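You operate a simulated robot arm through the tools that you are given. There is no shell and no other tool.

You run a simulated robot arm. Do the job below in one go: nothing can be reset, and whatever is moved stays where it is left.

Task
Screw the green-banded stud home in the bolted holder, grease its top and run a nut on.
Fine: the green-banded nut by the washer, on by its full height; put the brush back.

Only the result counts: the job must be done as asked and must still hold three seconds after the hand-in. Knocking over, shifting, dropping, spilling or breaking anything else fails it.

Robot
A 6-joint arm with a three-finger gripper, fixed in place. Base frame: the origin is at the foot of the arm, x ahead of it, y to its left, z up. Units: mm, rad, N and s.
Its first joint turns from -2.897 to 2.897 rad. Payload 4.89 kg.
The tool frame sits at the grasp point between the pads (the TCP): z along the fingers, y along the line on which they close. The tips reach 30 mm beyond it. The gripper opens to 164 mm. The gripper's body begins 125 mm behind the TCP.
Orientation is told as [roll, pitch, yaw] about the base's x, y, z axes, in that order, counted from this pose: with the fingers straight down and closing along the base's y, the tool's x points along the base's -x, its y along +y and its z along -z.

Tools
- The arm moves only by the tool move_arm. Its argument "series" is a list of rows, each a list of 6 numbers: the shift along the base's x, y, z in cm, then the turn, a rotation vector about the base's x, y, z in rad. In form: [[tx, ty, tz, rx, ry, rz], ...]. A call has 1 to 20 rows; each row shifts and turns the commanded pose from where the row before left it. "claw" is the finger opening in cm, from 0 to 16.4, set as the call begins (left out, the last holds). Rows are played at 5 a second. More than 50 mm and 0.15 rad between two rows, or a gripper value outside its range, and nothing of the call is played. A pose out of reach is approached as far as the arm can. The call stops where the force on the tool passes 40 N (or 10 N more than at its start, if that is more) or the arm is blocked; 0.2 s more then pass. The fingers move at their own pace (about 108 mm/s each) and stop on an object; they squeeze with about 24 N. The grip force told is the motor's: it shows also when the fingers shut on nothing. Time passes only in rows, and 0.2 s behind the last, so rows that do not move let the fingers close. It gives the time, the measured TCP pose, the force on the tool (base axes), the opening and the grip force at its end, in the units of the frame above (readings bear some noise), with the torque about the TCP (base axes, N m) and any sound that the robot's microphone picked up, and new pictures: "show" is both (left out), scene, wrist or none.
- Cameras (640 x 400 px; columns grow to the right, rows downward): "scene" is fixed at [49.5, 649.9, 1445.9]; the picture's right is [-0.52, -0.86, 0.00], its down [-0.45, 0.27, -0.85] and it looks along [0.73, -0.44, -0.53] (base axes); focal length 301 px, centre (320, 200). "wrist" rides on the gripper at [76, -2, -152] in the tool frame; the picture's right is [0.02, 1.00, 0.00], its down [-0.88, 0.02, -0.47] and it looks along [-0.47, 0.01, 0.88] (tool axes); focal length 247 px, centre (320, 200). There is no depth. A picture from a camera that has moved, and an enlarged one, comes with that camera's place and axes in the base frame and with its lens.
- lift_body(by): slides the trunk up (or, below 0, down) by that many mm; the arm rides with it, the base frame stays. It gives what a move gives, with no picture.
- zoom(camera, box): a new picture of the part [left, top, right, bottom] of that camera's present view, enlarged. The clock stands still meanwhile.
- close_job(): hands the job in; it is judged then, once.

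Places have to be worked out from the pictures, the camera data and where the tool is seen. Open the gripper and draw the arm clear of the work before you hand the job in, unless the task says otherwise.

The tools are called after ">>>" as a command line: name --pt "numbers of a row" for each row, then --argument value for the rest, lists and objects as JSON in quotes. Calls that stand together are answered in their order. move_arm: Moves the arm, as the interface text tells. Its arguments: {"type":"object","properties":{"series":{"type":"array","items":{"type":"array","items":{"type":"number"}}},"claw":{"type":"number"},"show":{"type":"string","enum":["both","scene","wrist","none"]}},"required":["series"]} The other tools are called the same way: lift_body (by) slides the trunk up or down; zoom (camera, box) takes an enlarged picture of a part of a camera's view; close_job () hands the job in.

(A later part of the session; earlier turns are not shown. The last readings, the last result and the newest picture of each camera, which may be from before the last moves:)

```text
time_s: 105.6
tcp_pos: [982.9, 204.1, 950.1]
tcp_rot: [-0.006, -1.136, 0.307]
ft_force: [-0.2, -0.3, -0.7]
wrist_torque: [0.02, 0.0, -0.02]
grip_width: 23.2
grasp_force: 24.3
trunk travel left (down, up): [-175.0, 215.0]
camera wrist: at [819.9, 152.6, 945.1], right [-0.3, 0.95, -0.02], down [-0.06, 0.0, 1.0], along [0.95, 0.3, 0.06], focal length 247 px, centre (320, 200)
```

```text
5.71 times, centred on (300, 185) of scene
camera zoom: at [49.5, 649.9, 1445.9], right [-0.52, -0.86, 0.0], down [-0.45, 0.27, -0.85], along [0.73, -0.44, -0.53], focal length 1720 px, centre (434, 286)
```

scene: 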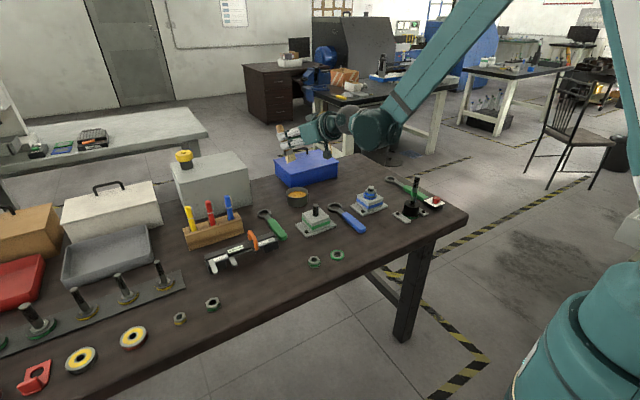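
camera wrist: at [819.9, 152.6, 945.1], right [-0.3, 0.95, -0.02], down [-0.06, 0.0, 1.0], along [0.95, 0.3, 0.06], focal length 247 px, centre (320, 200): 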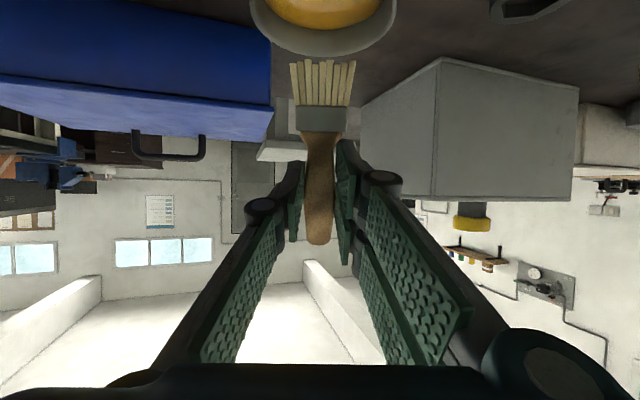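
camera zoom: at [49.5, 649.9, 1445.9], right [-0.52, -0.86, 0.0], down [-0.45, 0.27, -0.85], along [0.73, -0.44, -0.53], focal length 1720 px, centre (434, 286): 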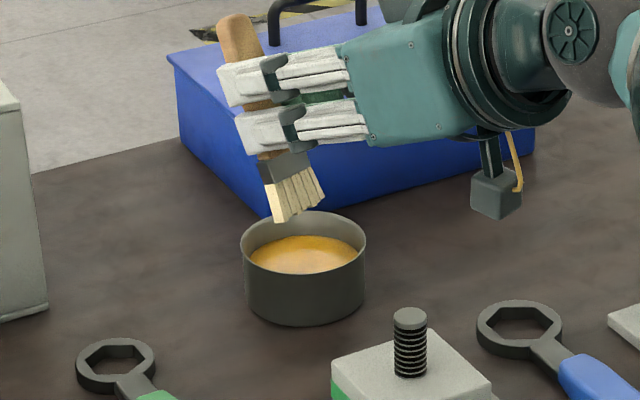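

Laterally centred; slightly too far outward by ~10 mm. I shift x −11 mm and lower ~33 mm.

>>> move_arm --pt "-1.1 0 0 0 0 0" --pt "0 0 -1 0 0 0" --pt "0 0 -1 0 0 0" --pt "0 0 -0.7 0 0 0" --pt "0 0 -0.6 0 0 0" --pt "0 0 0 0 0 0" --show "wrist"

>>> zoom --camera "scene" --box '[265, 160, 335, 215]'

```text
time_s: 107.0
tcp_pos: [971.3, 204.1, 916.7]
tcp_rot: [-0.008, -1.134, 0.305]
ft_force: [0.3, 0.3, -0.6]
wrist_torque: [0.03, 0.0, 0.02]
grip_width: 23.2
grasp_force: 24.2
trunk travel left (down, up): [-175.0, 215.0]
camera wrist: at [807.8, 153.3, 912.0], right [-0.3, 0.95, -0.02], down [-0.06, 0.0, 1.0], along [0.95, 0.3, 0.06], focal length 247 px, centre (320, 200)
```

wrist: 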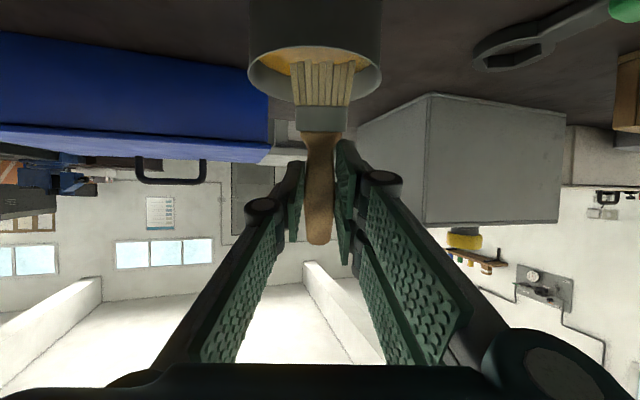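

```text
7.27 times, centred on (300, 188) of scene
camera zoom: at [49.5, 649.9, 1445.9], right [-0.52, -0.86, 0.0], down [-0.45, 0.27, -0.85], along [0.73, -0.44, -0.53], focal length 2188 px, centre (466, 291)
```

zoom: 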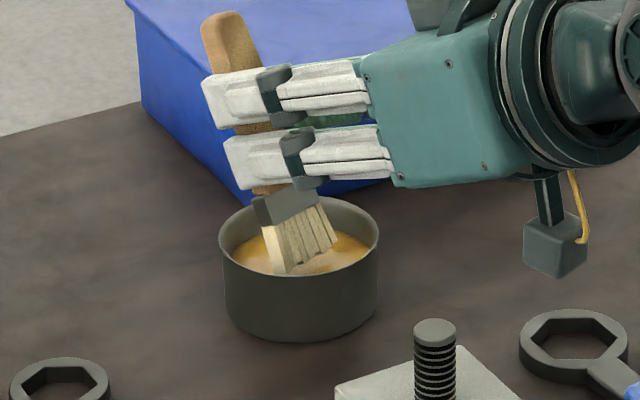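

The bristles are in the pot at the grease surface. I dip 8 mm deeper and stir slightly.

>>> move_arm --pt "0 0 -0.4 0 0 0" --pt "0 0 -0.4 0 0 0" --pt "0 0 0 0 0 0" --pt "0 0.5 0 0 0 0" --pt "0 -0.5 0 0 0 0" --pt "0 0 0 0 0 0" --show "wrist"

>>> zoom --camera "scene" --box '[265, 160, 335, 215]'

```text
time_s: 108.4
tcp_pos: [971.3, 205.5, 910.3]
tcp_rot: [-0.008, -1.134, 0.306]
ft_force: [-0.4, 6.3, 16.0]
wrist_torque: [0.38, 0.03, -0.02]
grip_width: 23.5
grasp_force: 23.6
trunk travel left (down, up): [-175.0, 215.0]
camera wrist: at [807.7, 153.9, 904.4], right [-0.3, 0.95, -0.02], down [-0.06, 0.0, 1.0], along [0.95, 0.31, 0.06], focal length 247 px, centre (320, 200)
```

wrist: 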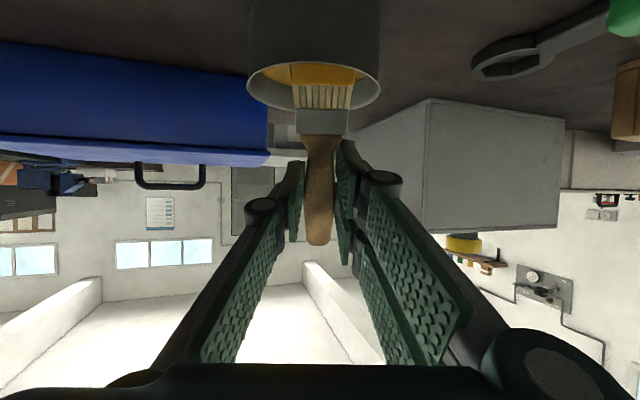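

```text
7.27 times, centred on (300, 188) of scene
camera zoom: at [49.5, 649.9, 1445.9], right [-0.52, -0.86, 0.0], down [-0.45, 0.27, -0.85], along [0.73, -0.44, -0.53], focal length 2188 px, centre (466, 291)
```

zoom: 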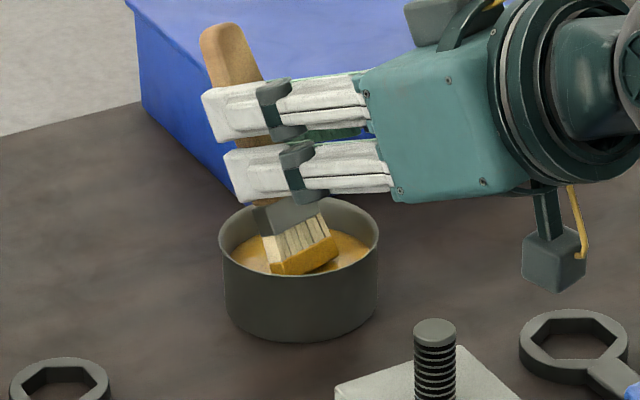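

The bristle tips are now orange with grease. I lift straight out, then carry the brush toward the stud, turning the heading to −0.2.

>>> move_arm --pt "0 0 1 0 0 0" --pt "0 0 2 0 0 0" --pt "0 0 4 0 0 0" --pt "0 0 4.5 0 0 0" --pt "0 0 4.5 0 0 0" --pt "0 0 4 0 0 0" --pt "-2.7 -3.3 0 0 0 -0.05" --pt "-2.7 -3.3 0 0 0 -0.05" --pt "-2.7 -3.3 0 0 0 -0.05" --pt "-2.7 -3.3 0 0 0 -0.05" --pt "-2.7 -3.3 0 0 0 -0.05" --pt "-2.7 -3.3 0 0 0 -0.05" --pt "-2.7 -3.3 0 0 0 -0.05" --pt "-2.7 -3.3 0 0 0 -0.05" --pt "-2.7 -3.3 0 0 0 -0.05" --pt "-2.5 -3.5 0 0 0 -0.05" --pt "0 0 0 0 0 0"

>>> zoom --camera "scene" --box '[360, 100, 480, 220]'

```text
time_s: 112.0
tcp_pos: [699.7, -127.6, 1110.1]
tcp_rot: [-0.007, -1.135, -0.194]
ft_force: [0.4, 0.6, -0.1]
wrist_torque: [-0.01, -0.02, -0.01]
grip_width: 23.3
grasp_force: 24.0
trunk travel left (down, up): [-175.0, 215.0]
camera wrist: at [533.0, -94.2, 1104.7], right [0.19, 0.98, -0.02], down [-0.05, 0.03, 1.0], along [0.98, -0.19, 0.06], focal length 247 px, centre (320, 200)
```

scene: 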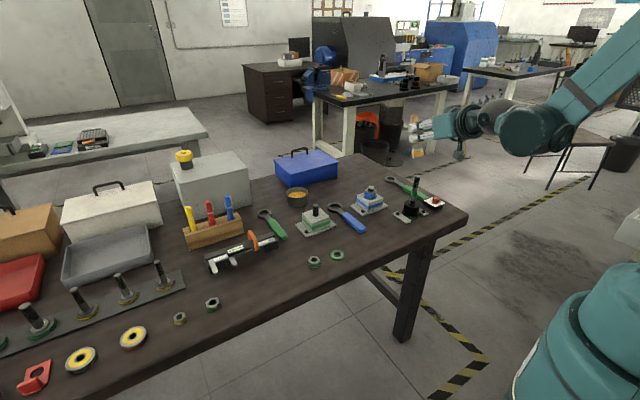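
wrist: 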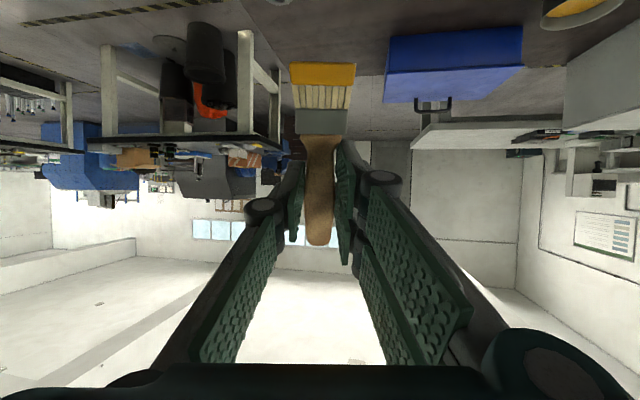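

```text
3.33 times, centred on (420, 160) of scene
camera zoom: at [49.5, 649.9, 1445.9], right [-0.52, -0.86, 0.0], down [-0.45, 0.27, -0.85], along [0.73, -0.44, -0.53], focal length 1003 px, centre (-13, 333)
```

zoom: 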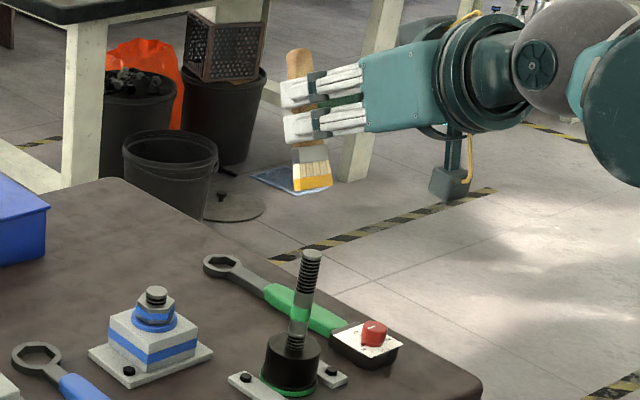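

The brush sits ~26 mm beyond the TCP along the fingers, so its tip is at TCP+(−10.5,+2,−84). I shift (−19,+5.5) mm to bring it above the stud and lower most of the way.

>>> move_arm --pt "-1.9 0.55 0 0 0 0" --pt "0 0 -2 0 0 0" --pt "0 0 -2 0 0 0" --pt "0 0 -1 0 0 0" --pt "0 0 0 0 0 0" --show "wrist"

>>> zoom --camera "scene" --box '[390, 140, 450, 200]'

```text
time_s: 113.2
tcp_pos: [684.2, -122.1, 1059.0]
tcp_rot: [-0.007, -1.132, -0.194]
ft_force: [-0.1, -0.6, -0.7]
wrist_torque: [0.0, 0.0, -0.04]
grip_width: 23.3
grasp_force: 24.2
trunk travel left (down, up): [-175.0, 215.0]
camera wrist: at [516.4, -90.3, 1054.1], right [0.19, 0.98, -0.02], down [-0.05, 0.03, 1.0], along [0.98, -0.19, 0.06], focal length 247 px, centre (320, 200)
```

wrist: 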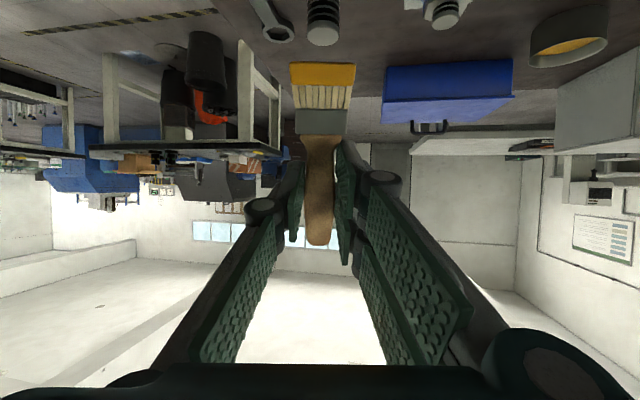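

```text
6.67 times, centred on (420, 170) of scene
camera zoom: at [49.5, 649.9, 1445.9], right [-0.52, -0.86, 0.0], down [-0.45, 0.27, -0.85], along [0.73, -0.44, -0.53], focal length 2006 px, centre (-347, 400)
```

zoom: 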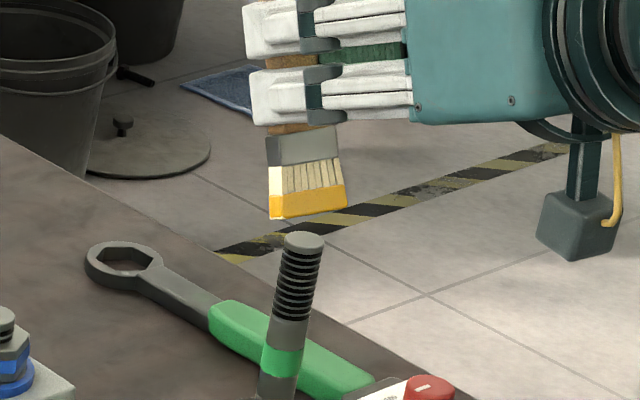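

Tip and stud top are aligned, gap ≈16 mm. I lower in small steps until light contact.

>>> move_arm --pt "-0.2 0 -0.6 0 0 0" --pt "0 0 -0.4 0 0 0" --pt "0 0 -0.2 0 0 0" --pt "0 0 -0.2 0 0 0" --pt "0 0 0 0 0 0" --show "none"

>>> zoom --camera "scene" --box '[390, 140, 450, 200]'

```text
time_s: 114.4
tcp_pos: [681.8, -122.4, 1045.9]
tcp_rot: [-0.007, -1.136, -0.194]
ft_force: [2.5, 0.4, 16.1]
wrist_torque: [0.17, 0.02, -0.02]
grip_width: 23.5
grasp_force: 24.3
trunk travel left (down, up): [-175.0, 215.0]
```

```text
6.67 times, centred on (420, 170) of scene
camera zoom: at [49.5, 649.9, 1445.9], right [-0.52, -0.86, 0.0], down [-0.45, 0.27, -0.85], along [0.73, -0.44, -0.53], focal length 2006 px, centre (-347, 400)
```

zoom: 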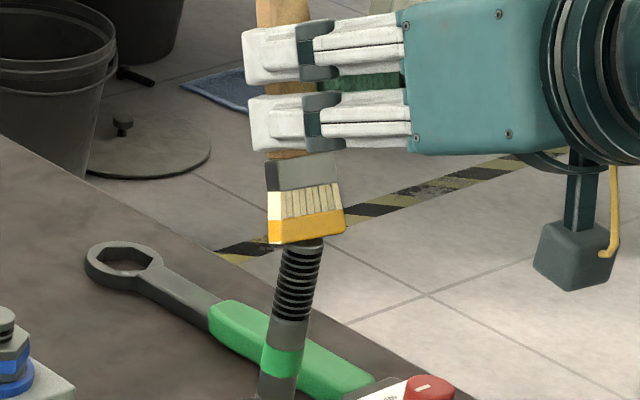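

Contact with 16 N on the stud's top. I ease slightly, wipe a few millimetres, then lift to check for grease.

>>> move_arm --pt "0 0 0.05 0 0 0" --pt "0.1 0.4 0 0 0 0" --pt "-0.2 -0.8 0 0 0 0" --pt "0.1 0.4 0 0 0 0" --pt "0 0 0.5 0 0 0" --pt "0 0 3 0 0 0" --pt "0 0 0 0 0 0" --show "wrist"

>>> zoom --camera "scene" --box '[390, 140, 450, 200]'

```text
time_s: 116.0
tcp_pos: [679.3, -120.0, 1079.5]
tcp_rot: [-0.008, -1.133, -0.192]
ft_force: [-0.8, 0.1, -1.0]
wrist_torque: [0.0, 0.0, -0.02]
grip_width: 23.2
grasp_force: 24.4
trunk travel left (down, up): [-175.0, 215.0]
camera wrist: at [512.7, -89.3, 1074.9], right [0.19, 0.98, -0.02], down [-0.05, 0.03, 1.0], along [0.98, -0.19, 0.06], focal length 247 px, centre (320, 200)
```

wrist: 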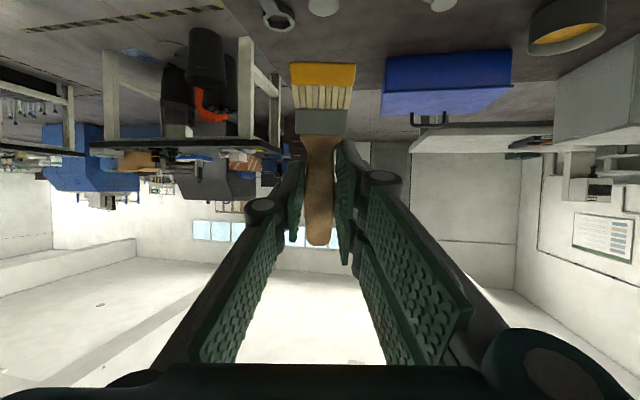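

```text
6.67 times, centred on (420, 170) of scene
camera zoom: at [49.5, 649.9, 1445.9], right [-0.52, -0.86, 0.0], down [-0.45, 0.27, -0.85], along [0.73, -0.44, -0.53], focal length 2006 px, centre (-347, 400)
```

zoom: 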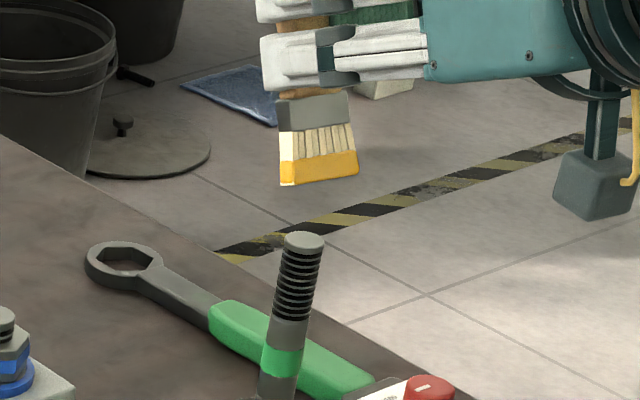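

>>> zoom --camera "scene" --box '[408, 168, 428, 188]'

>>> zoom --camera "wrist" --box '[280, 0, 370, 110]'

```text
16.00 times, centred on (418, 178) of scene
camera zoom: at [49.5, 649.9, 1445.9], right [-0.52, -0.86, 0.0], down [-0.45, 0.27, -0.85], along [0.73, -0.44, -0.53], focal length 4815 px, centre (-1248, 552)
```

zoom: 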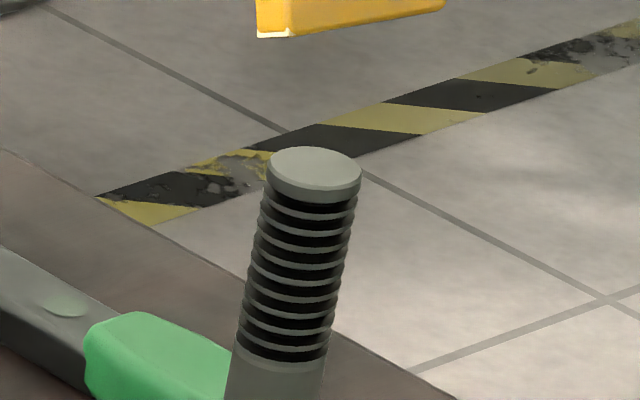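

```text
3.64 times, centred on (325, 55) of wrist
camera zoom: at [512.7, -89.3, 1074.9], right [0.19, 0.98, -0.02], down [-0.05, 0.03, 1.0], along [0.98, -0.19, 0.06], focal length 898 px, centre (302, 727)
```

zoom: 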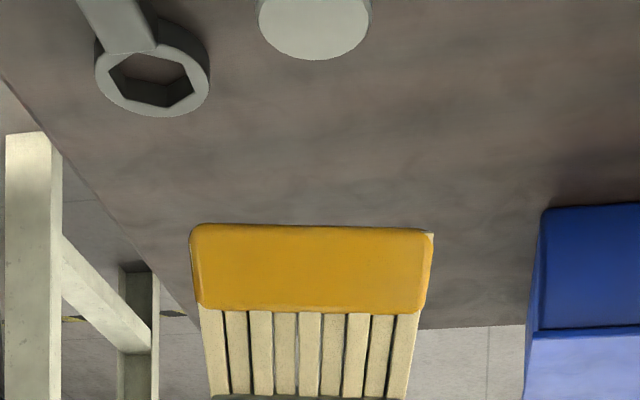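

No grease shows on the stud yet. I'll also brush the side of the upper thread: move outward past the stud, lower the tip ~15 mm below its top, then press back toward it.

>>> move_arm --pt "2.4 -0.48 0 0 0 0" --pt "0.4 -0.08 -1.5 0 0 0" --pt "0 0 -2 0 0 0" --pt "0 0 -1.4 0 0 0" --pt "0 0 0 0 0 0" --show "wrist"

>>> zoom --camera "scene" --box '[390, 140, 450, 200]'

```text
time_s: 117.2
tcp_pos: [710.0, -128.2, 1034.0]
tcp_rot: [-0.005, -1.135, -0.194]
ft_force: [-0.2, -0.1, -0.1]
wrist_torque: [-0.03, 0.01, -0.01]
grip_width: 23.4
grasp_force: 23.7
trunk travel left (down, up): [-175.0, 215.0]
camera wrist: at [542.2, -95.3, 1027.8], right [0.19, 0.98, -0.02], down [-0.05, 0.03, 1.0], along [0.98, -0.19, 0.06], focal length 247 px, centre (320, 200)
```

wrist: 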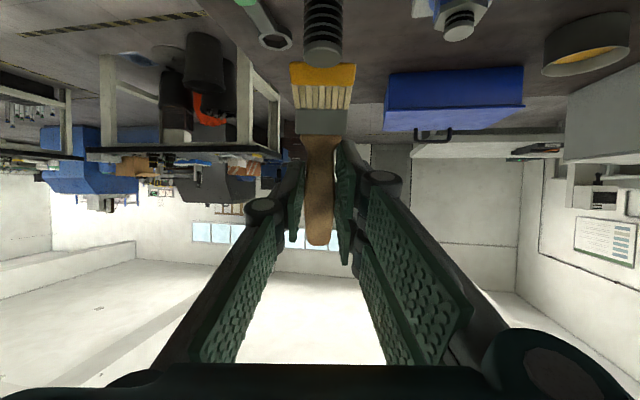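

```text
6.67 times, centred on (420, 170) of scene
camera zoom: at [49.5, 649.9, 1445.9], right [-0.52, -0.86, 0.0], down [-0.45, 0.27, -0.85], along [0.73, -0.44, -0.53], focal length 2006 px, centre (-347, 400)
```

zoom: 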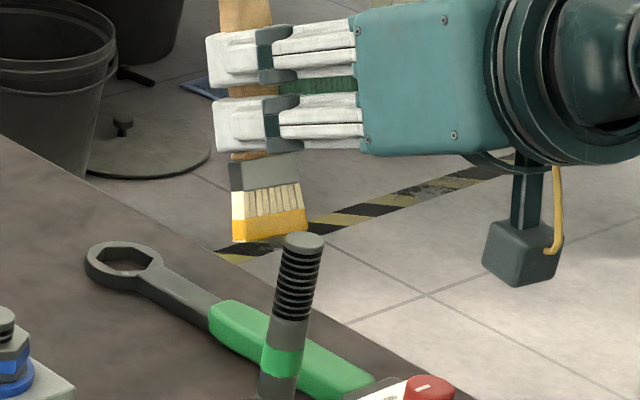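

The brush is just behind the stud. I press it inward gently.

>>> move_arm --pt "-0.6 0.12 0 0 0 0" --pt "-0.4 0.08 0 0 0 0" --pt "-0.2 0.04 0 0 0 0" --pt "-0.2 0.04 0 0 0 0" --pt "0 0 0 0 0 0" --show "none"

>>> zoom --camera "scene" --box '[390, 140, 450, 200]'

>>> zoom --camera "wrist" --box '[270, 0, 370, 110]'

```text
time_s: 118.4
tcp_pos: [697.2, -124.4, 1031.9]
tcp_rot: [-0.005, -1.133, -0.193]
ft_force: [9.6, -3.2, 1.1]
wrist_torque: [-0.32, -0.69, 0.06]
grip_width: 23.4
grasp_force: 23.7
trunk travel left (down, up): [-175.0, 215.0]
```

```text
6.67 times, centred on (420, 170) of scene
camera zoom: at [49.5, 649.9, 1445.9], right [-0.52, -0.86, 0.0], down [-0.45, 0.27, -0.85], along [0.73, -0.44, -0.53], focal length 2006 px, centre (-347, 400)
```

zoom: 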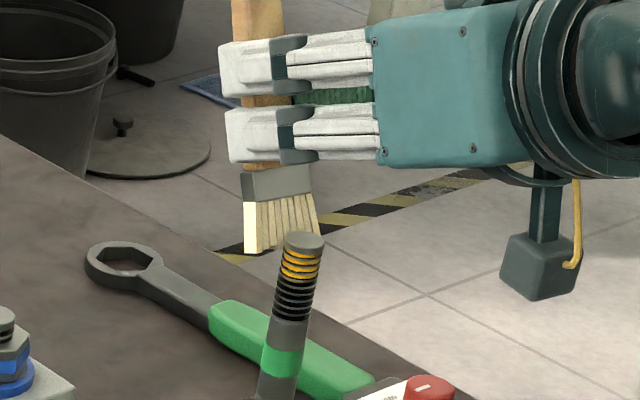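

```text
3.64 times, centred on (320, 55) of wrist
camera zoom: at [529.4, -91.7, 1027.8], right [0.19, 0.98, -0.02], down [-0.05, 0.03, 1.0], along [0.98, -0.19, 0.06], focal length 898 px, centre (320, 727)
```

zoom: 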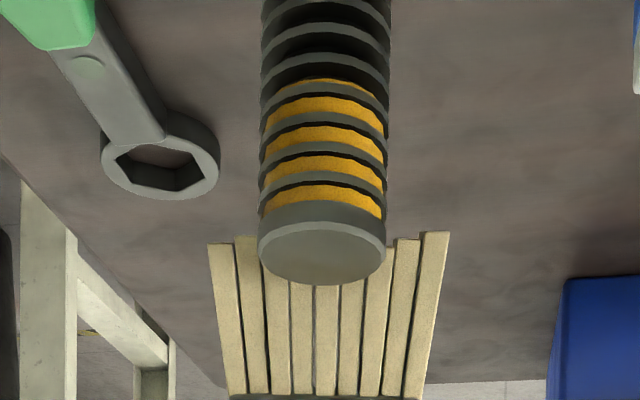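

Excellent — the upper thread is now coated with grease and the brush gave it up. I back off, rise, untilt, and carry the brush back toward its place.

>>> move_arm --pt "1 -0.2 0 0 0 0" --pt "1.5 -0.3 1 0 0 0" --pt "0 0 4 0 0 0" --pt "0 0 4 0 0 0" --pt "-0.7 4.3 1 0.0273 0.139 0" --pt "-0.7 4.3 0 0.0273 0.139 0" --pt "-0.7 4.3 0 0.0273 0.139 0" --pt "-0.7 4.3 0 0.0273 0.139 0" --pt "-0.7 4.3 0 0.0273 0.139 0" --pt "-0.7 4.3 0 0.0273 0.139 0" --pt "-0.7 4.3 0 0.0273 0.139 0" --pt "-0.7 4.3 0 0.0273 0.139 0" --pt "-0.7 4.3 0 0 0 0.15" --pt "-0.7 4.3 0 0 0 0.15" --pt "-0.7 4.3 0 0 0 0.15" --pt "-0.5 4.3 0 0 0 0.15" --pt "0 4.3 0 0 0 0.15" --pt "0 0 0 0 0 0.15" --pt "0 0 0 0 0 0.15" --pt "0 0 0 0 0 0"

>>> zoom --camera "scene" --box '[390, 160, 450, 220]'

```text
time_s: 122.6
tcp_pos: [638.0, 429.9, 1133.1]
tcp_rot: [-0.007, -0.003, 0.857]
ft_force: [-0.6, -0.1, -0.1]
wrist_torque: [-0.02, -0.05, 0.01]
grip_width: 23.4
grasp_force: 23.9
trunk travel left (down, up): [-175.0, 215.0]
camera wrist: at [587.3, 371.8, 1284.9], right [-0.77, 0.64, -0.01], down [0.56, 0.68, 0.47], along [0.31, 0.36, -0.88], focal length 247 px, centre (320, 200)
```

scene: 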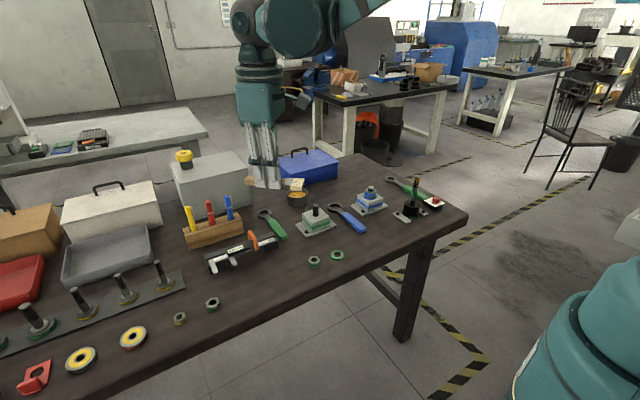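
wrist: 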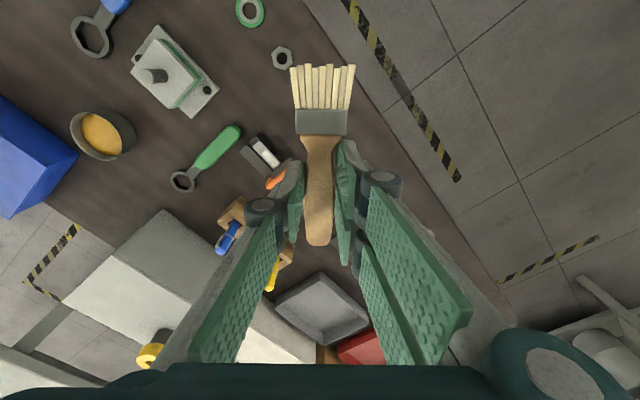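

```text
6.67 times, centred on (420, 190) of scene
camera zoom: at [49.5, 649.9, 1445.9], right [-0.52, -0.86, 0.0], down [-0.45, 0.27, -0.85], along [0.73, -0.44, -0.53], focal length 2006 px, centre (-347, 267)
```

zoom: 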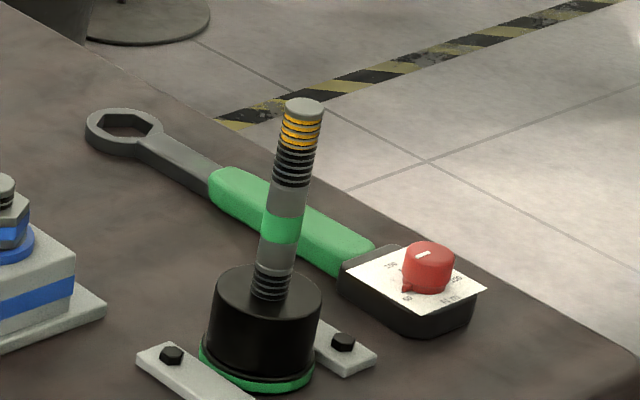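

Grease is clearly on the stud's top thread. I level the tilt, continue turning to yaw π and come down over the brush's original place.

>>> move_arm --pt "0.28 1.01 -1 0.0023 0.0073 0.1428" --pt "0 0 -1.1 0 0 0.1428" --pt "0 0 -1.1 0 0 0.1428" --pt "0 0 -1.1 0 0 0.1428" --pt "0 0 -1.1 0 0 0.1428" --pt "0 0 -1.1 0 0 0.1428" --pt "0 0 -1.1 0 0 0.1428" --pt "0 0 -1.1 0 0 0.1428" --pt "0 0 -1.1 0 0 0.1428" --pt "0 0 -1.1 0 0 0.1428" --pt "0 0 -1.1 0 0 0.1428" --pt "0 0 -1.1 0 0 0.1428" --pt "0 0 -1.1 0 0 0.1428" --pt "0 0 -1.1 0 0 0.1428" --pt "0 0 -1.1 0 0 0.1428" --pt "0 0 -1.1 0 0 0.1428" --pt "0 0 0 0 0 0" --show "wrist"

```text
time_s: 126.2
tcp_pos: [642.3, 440.1, 956.8]
tcp_rot: [0.002, 0.003, -3.142]
ft_force: [-0.3, 0.2, 0.4]
wrist_torque: [0.01, -0.01, -0.03]
grip_width: 23.3
grasp_force: 24.1
trunk travel left (down, up): [-175.0, 215.0]
camera wrist: at [716.8, 442.3, 1108.7], right [0.02, -1.0, 0.0], down [-0.88, -0.02, 0.47], along [-0.47, -0.01, -0.88], focal length 247 px, centre (320, 200)
```

wrist: 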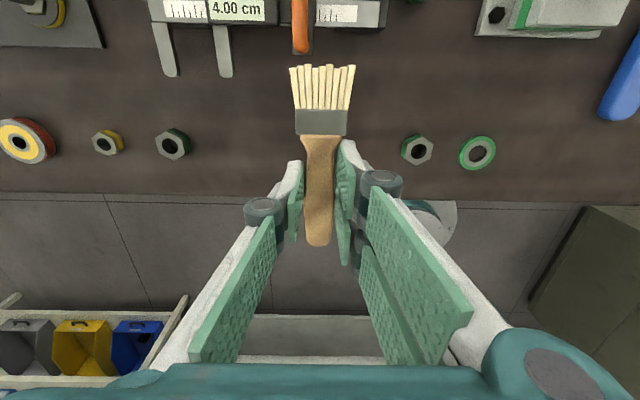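

Back over the place. I lower to just above the table, then creep to contact.

>>> move_arm --pt "-0.1 0 -3 0 0 0" --pt "0 0 -3 0 0 0" --pt "0 0 -3 0 0 0" --pt "0 0 -2 0 0 0" --pt "0 0 -0.8 0 0 0" --pt "0 0 -0.2 0 0 0" --pt "0 0 0 0 0 0" --show "none"

>>> zoom --camera "scene" --box '[240, 240, 310, 300]'

```text
time_s: 127.8
tcp_pos: [640.7, 439.4, 837.6]
tcp_rot: [0.002, 0.002, 3.141]
ft_force: [0.5, 0.4, -0.9]
wrist_torque: [-0.03, 0.02, 0.01]
grip_width: 23.5
grasp_force: 24.0
trunk travel left (down, up): [-175.0, 215.0]
```

```text
6.67 times, centred on (275, 270) of scene
camera zoom: at [49.5, 649.9, 1445.9], right [-0.52, -0.86, 0.0], down [-0.45, 0.27, -0.85], along [0.73, -0.44, -0.53], focal length 2006 px, centre (620, -267)
```

zoom: 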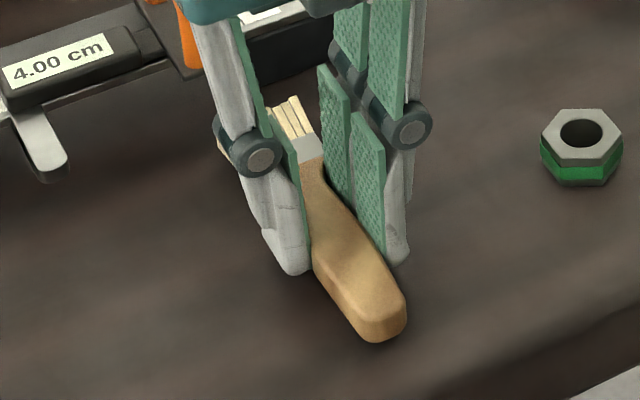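

>>> move_arm --pt "0 0 -0.15 0 0 0" --pt "0 0 -0.15 0 0 0" --pt "0 0 -0.1 0 0 0" --pt "0 0 0 0 0 0" --show "none"

>>> move_arm --pt "0 0 -0.1 0 0 0" --pt "0 0 0 0 0 0" --show "none"

```text
time_s: 128.8
tcp_pos: [641.1, 439.5, 834.1]
tcp_rot: [0.002, 0.002, 3.138]
ft_force: [0.2, 0.5, -0.6]
wrist_torque: [0.02, 0.04, -0.01]
grip_width: 23.5
grasp_force: 23.7
trunk travel left (down, up): [-175.0, 215.0]
```

```text
time_s: 129.4
tcp_pos: [639.8, 439.3, 832.4]
tcp_rot: [0.001, 0.003, 3.14]
ft_force: [-1.1, 1.5, 10.9]
wrist_torque: [0.06, 0.71, -0.11]
grip_width: 23.4
grasp_force: 23.7
trunk travel left (down, up): [-175.0, 215.0]
```

The bristles touch the table (11 N). I open the fingers and lift away.

>>> move_arm --pt "0 0 0 0 0 0" --pt "0 0 0 0 0 0" --pt "0 0 0 0 0 0" --pt "0 0 1 0 0 0" --pt "0 0 3 0 0 0" --pt "0 0 4 0 0 0" --pt "0 0 4 0 0 0" --pt "0 0 0 0 0 0" --claw 5

>>> zoom --camera "scene" --box '[240, 240, 310, 300]'

>>> zoom --camera "wrist" --box '[380, 100, 530, 200]'

```text
time_s: 131.2
tcp_pos: [644.9, 438.4, 952.1]
tcp_rot: [0.002, 0.001, 3.14]
ft_force: [-0.5, -0.4, 0.1]
wrist_torque: [0.04, -0.07, 0.01]
grip_width: 49.9
grasp_force: 0.1
trunk travel left (down, up): [-175.0, 215.0]
camera wrist: at [720.0, 440.2, 1103.7], right [0.02, -1.0, 0.0], down [-0.88, -0.02, 0.47], along [-0.47, -0.01, -0.88], focal length 247 px, centre (320, 200)
```

scene: 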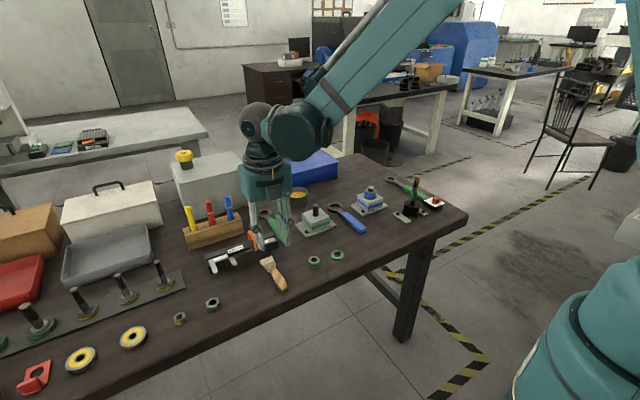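
wrist: 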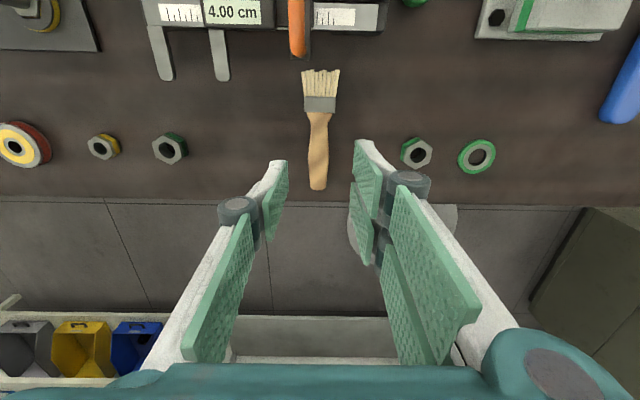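

```text
6.67 times, centred on (275, 270) of scene
camera zoom: at [49.5, 649.9, 1445.9], right [-0.52, -0.86, 0.0], down [-0.45, 0.27, -0.85], along [0.73, -0.44, -0.53], focal length 2006 px, centre (620, -267)
```

zoom: 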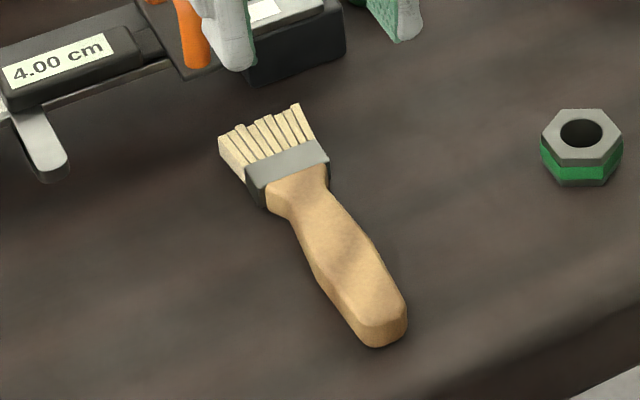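

```text
4.00 times, centred on (455, 150) of wrist
camera zoom: at [720.0, 440.2, 1103.7], right [0.02, -1.0, 0.0], down [-0.88, -0.02, 0.47], along [-0.47, -0.01, -0.88], focal length 988 px, centre (-220, 400)
```

zoom: 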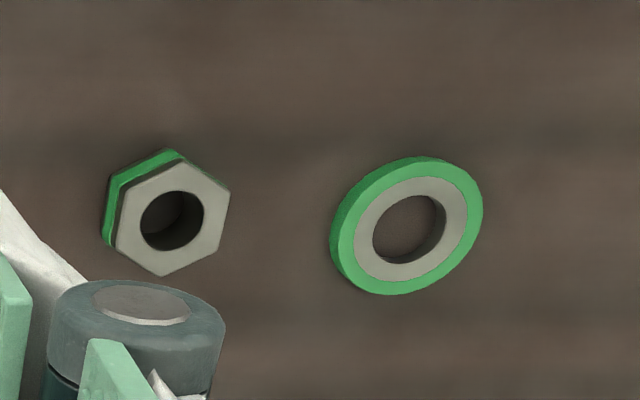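

The brush lies back in its original spot. Next the nut: its top hexagon back-projects to a centre near (630,321), ~31 mm across flats, with flat normals at about 35°/95°. I move above it with yaw ≈2.175 to line the pads with a pair of flats.

>>> move_arm --pt "-0.21 -1.68 0.5 0 0 -0.138" --pt "-0.21 -1.68 0 0 0 -0.138" --pt "-0.21 -1.68 0 0 0 -0.138" --pt "-0.21 -1.68 0 0 0 -0.138" --pt "-0.21 -1.68 0 0 0 -0.138" --pt "-0.21 -1.68 0 0 0 -0.138" --pt "-0.21 -1.68 0 0 0 -0.138" --pt "0 0 0 0 0 0" --claw 7

>>> zoom --camera "wrist" --box '[260, 90, 380, 180]'

```text
time_s: 133.0
tcp_pos: [624.5, 322.1, 955.9]
tcp_rot: [0.002, 0.001, 2.174]
ft_force: [-0.2, -0.8, 0.4]
wrist_torque: [0.0, 0.01, 0.0]
grip_width: 69.9
grasp_force: 0.1
trunk travel left (down, up): [-175.0, 215.0]
camera wrist: at [669.0, 260.5, 1108.6], right [-0.81, -0.58, 0.0], down [-0.51, 0.72, 0.47], along [-0.28, 0.38, -0.88], focal length 247 px, centre (320, 200)
```

scene: 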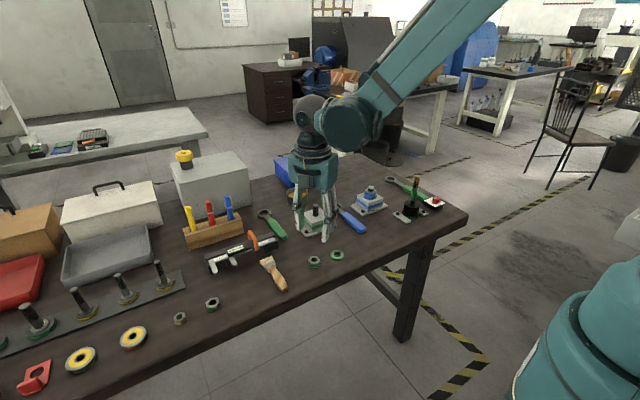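
wrist: 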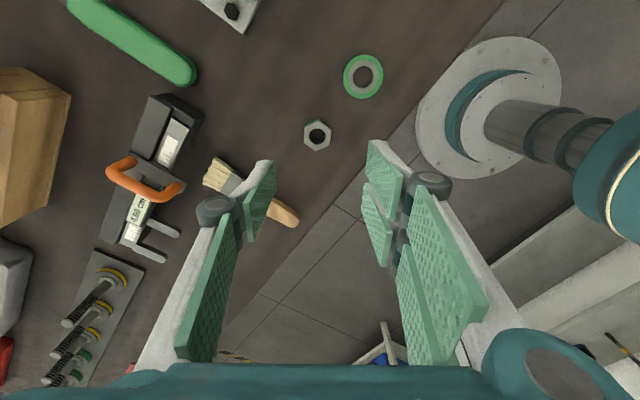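

```text
4.44 times, centred on (320, 135) of wrist
camera zoom: at [669.0, 260.5, 1108.6], right [-0.81, -0.58, 0.0], down [-0.51, 0.72, 0.47], along [-0.28, 0.38, -0.88], focal length 1098 px, centre (320, 489)
```

zoom: 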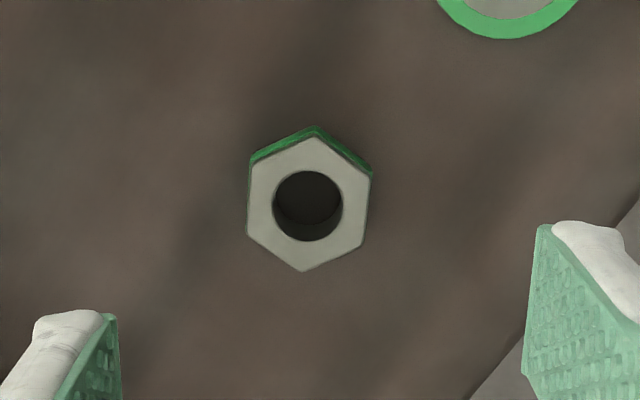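

The nut's centre is about (630,318.5). I correct position and yaw slightly and descend partway to refine.

>>> move_arm --pt "0.55 -0.36 -2 0 0 -0.07" --pt "0 0 -3 0 0 0" --pt "0 0 -2.5 0 0 0" --pt "0 0 0 0 0 0" --claw 6 --show "wrist"

>>> zoom --camera "wrist" --box '[260, 110, 380, 200]'

```text
time_s: 134.0
tcp_pos: [631.3, 317.8, 881.3]
tcp_rot: [0.002, 0.001, 2.103]
ft_force: [0.0, 0.8, 0.1]
wrist_torque: [-0.05, 0.04, 0.03]
grip_width: 60.1
grasp_force: 0.0
trunk travel left (down, up): [-175.0, 215.0]
camera wrist: at [671.4, 253.7, 1033.2], right [-0.85, -0.53, 0.0], down [-0.46, 0.75, 0.47], along [-0.25, 0.4, -0.88], focal length 247 px, centre (320, 200)
```

wrist: 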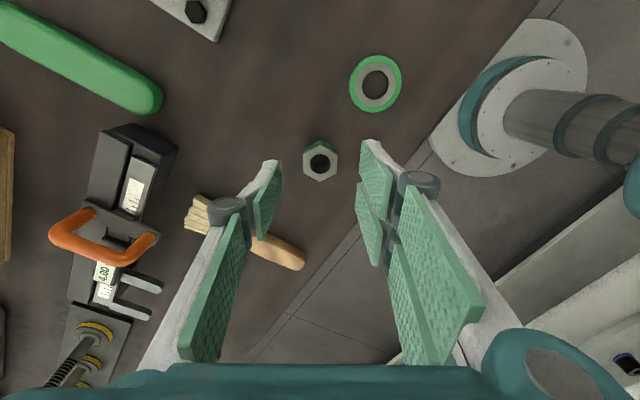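

```text
4.44 times, centred on (320, 155) of wrist
camera zoom: at [671.4, 253.7, 1033.2], right [-0.85, -0.53, 0.0], down [-0.46, 0.75, 0.47], along [-0.25, 0.4, -0.88], focal length 1098 px, centre (320, 400)
```

zoom: 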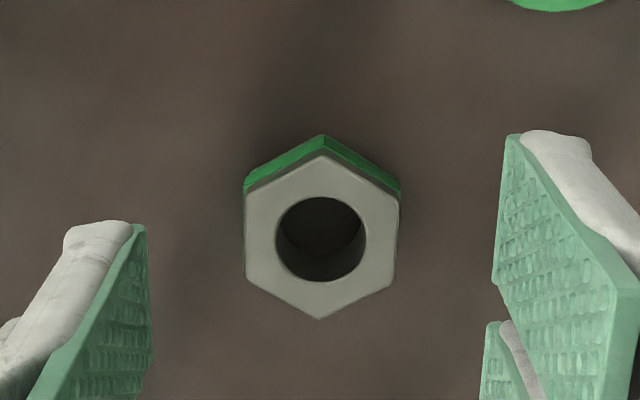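

Centred and aligned with the flats. I descend to just above the table and close on the nut.

>>> move_arm --pt "-0.04 0.06 -2 0 0 0" --pt "0 0 -2 0 0 0" --pt "0 0 -0.5 0 0 0" --pt "0 0 -0.2 0 0 0" --pt "0 0 0 0 0 0" --show "none"

>>> zoom --camera "wrist" --box '[260, 140, 380, 230]'

>>> zoom --camera "scene" --box '[290, 230, 340, 280]'

```text
time_s: 135.2
tcp_pos: [629.4, 318.7, 834.3]
tcp_rot: [0.001, 0.0, 2.105]
ft_force: [0.6, 0.8, -1.1]
wrist_torque: [0.01, 0.0, 0.0]
grip_width: 59.8
grasp_force: 0.1
trunk travel left (down, up): [-175.0, 215.0]
```

```text
4.44 times, centred on (320, 185) of wrist
camera zoom: at [670.7, 254.7, 986.2], right [-0.85, -0.53, 0.0], down [-0.46, 0.75, 0.47], along [-0.25, 0.4, -0.88], focal length 1098 px, centre (320, 267)
```

zoom: 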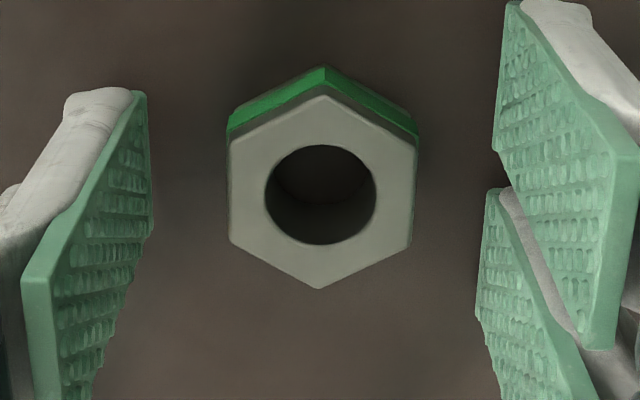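

```text
8.00 times, centred on (315, 255) of scene
camera zoom: at [49.5, 649.9, 1445.9], right [-0.52, -0.86, 0.0], down [-0.45, 0.27, -0.85], along [0.73, -0.44, -0.53], focal length 2407 px, centre (360, -240)
```

zoom: 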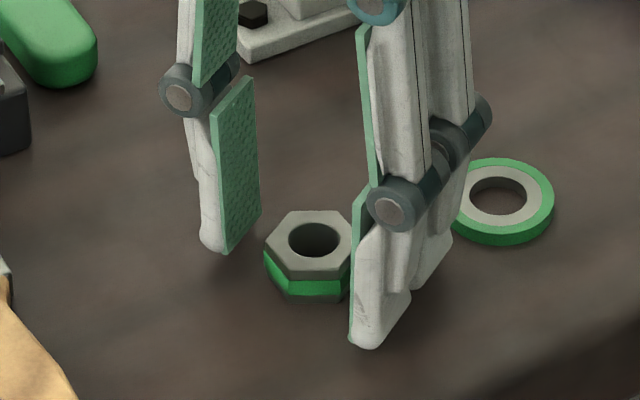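

The nut sits centred between the pads. I close on it.

>>> move_arm --pt "0 0 0 0 0 0" --pt "0 0 0 0 0 0" --pt "0 0 0 0 0 0" --pt "0 0 0 0 0 0" --claw 0 --show "wrist"

>>> zoom --camera "wrist" --box '[260, 140, 380, 230]'

```text
time_s: 136.2
tcp_pos: [631.5, 318.7, 833.0]
tcp_rot: [0.001, 0.001, 2.102]
ft_force: [-0.3, -0.4, 0.6]
wrist_torque: [-0.01, 0.03, 0.0]
grip_width: 31.9
grasp_force: 23.8
trunk travel left (down, up): [-175.0, 215.0]
camera wrist: at [670.6, 254.6, 986.3], right [-0.85, -0.53, 0.0], down [-0.46, 0.75, 0.47], along [-0.25, 0.4, -0.88], focal length 247 px, centre (320, 200)
```

wrist: 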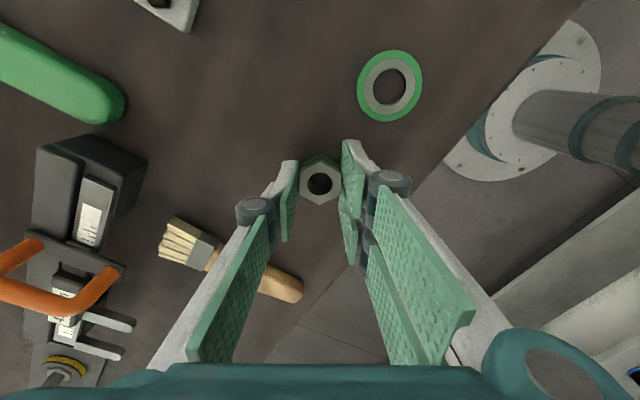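

```text
4.44 times, centred on (320, 185) of wrist
camera zoom: at [670.6, 254.6, 986.3], right [-0.85, -0.53, 0.0], down [-0.46, 0.75, 0.47], along [-0.25, 0.4, -0.88], focal length 1098 px, centre (320, 267)
```

zoom: 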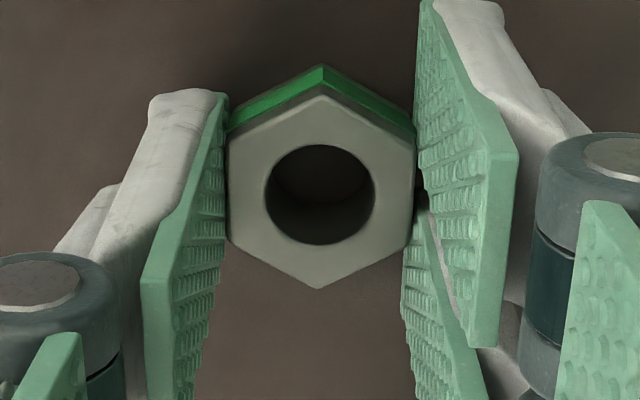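

The nut is held (31.9 mm) and well centred. I lift it, carry it over the stud at (670,-120) and pre-turn to yaw ≈2.65.

>>> move_arm --pt "0 0 1 0 0 0" --pt "0 0 3 0 0 0" --pt "0 0 4.5 0 0 0" --pt "0 0 4.5 0 0 0" --pt "0 0 4.5 0 0 0" --pt "0 0 4.5 0 0 0" --pt "0.39 -4.39 0 0 0 0.0548" --pt "0.39 -4.39 0 0 0 0.0548" --pt "0.39 -4.39 0 0 0 0.0548" --pt "0.39 -4.39 0 0 0 0.0548" --pt "0.39 -4.39 0 0 0 0.0548" --pt "0.39 -4.39 0 0 0 0.0548" --pt "0.39 -4.39 0 0 0 0.0548" --pt "0.39 -4.39 0 0 0 0.0548" --pt "0.39 -4.39 0 0 0 0.0548" --pt "0.39 -4.39 0 0 0 0.0548" --pt "0 0 0 0 0 0" --pt "0 0 0 0 0 0"

>>> zoom --camera "scene" --box '[385, 130, 455, 200]'

>>> zoom --camera "wrist" --box '[260, 120, 380, 230]'

```text
time_s: 140.0
tcp_pos: [671.4, -120.5, 1054.1]
tcp_rot: [0.002, 0.002, 2.654]
ft_force: [1.3, -1.4, -0.6]
wrist_torque: [0.09, 0.04, -0.01]
grip_width: 31.8
grasp_force: 24.1
trunk travel left (down, up): [-175.0, 215.0]
camera wrist: at [739.0, -154.4, 1206.0], right [-0.45, -0.89, 0.0], down [-0.79, 0.4, 0.47], along [-0.42, 0.21, -0.88], focal length 247 px, centre (320, 200)
```

scene: 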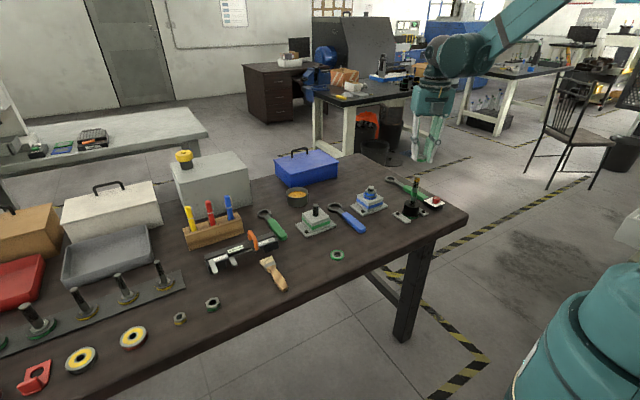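
wrist: 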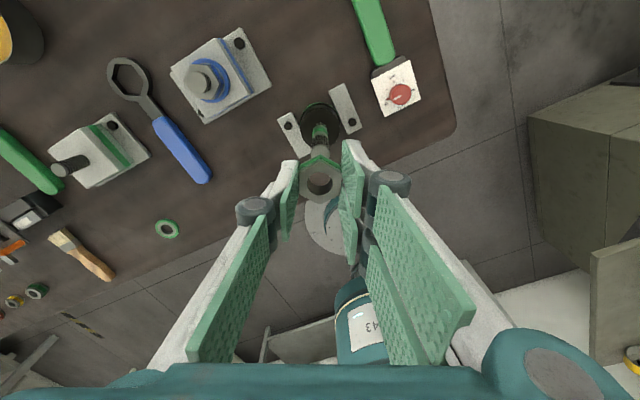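

```text
5.71 times, centred on (420, 165) of scene
camera zoom: at [49.5, 649.9, 1445.9], right [-0.52, -0.86, 0.0], down [-0.45, 0.27, -0.85], along [0.73, -0.44, -0.53], focal length 1720 px, centre (-251, 400)
```

zoom: 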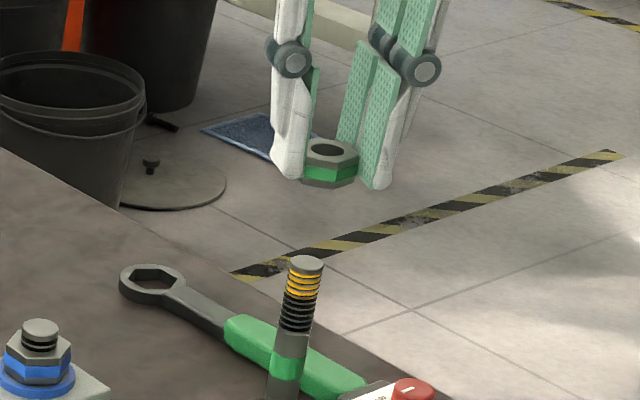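

```text
3.64 times, centred on (320, 175) of wrist
camera zoom: at [739.0, -154.4, 1206.0], right [-0.45, -0.89, 0.0], down [-0.79, 0.4, 0.47], along [-0.42, 0.21, -0.88], focal length 898 px, centre (320, 291)
```

zoom: 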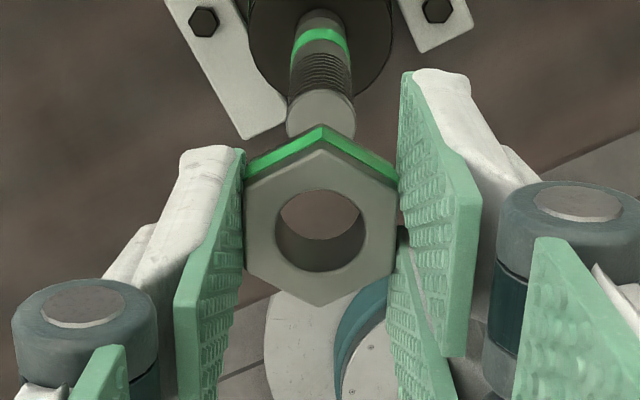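

>>> zoom --camera "wrist" --box '[290, 110, 350, 170]'

>>> zoom --camera "scene" --box '[405, 165, 430, 190]'

```text
6.67 times, centred on (320, 140) of wrist
camera zoom: at [739.0, -154.4, 1206.0], right [-0.45, -0.89, 0.0], down [-0.79, 0.4, 0.47], along [-0.42, 0.21, -0.88], focal length 1646 px, centre (320, 600)
```

zoom: 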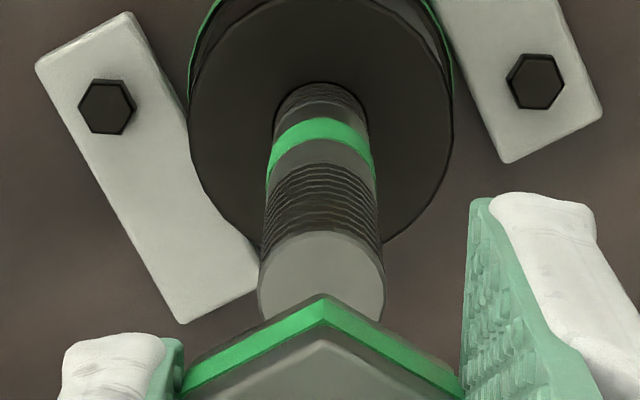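

```text
16.00 times, centred on (418, 178) of scene
camera zoom: at [49.5, 649.9, 1445.9], right [-0.52, -0.86, 0.0], down [-0.45, 0.27, -0.85], along [0.73, -0.44, -0.53], focal length 4815 px, centre (-1240, 560)
```

zoom: 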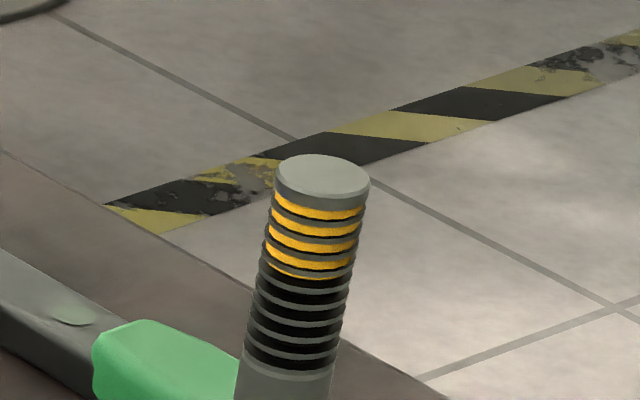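

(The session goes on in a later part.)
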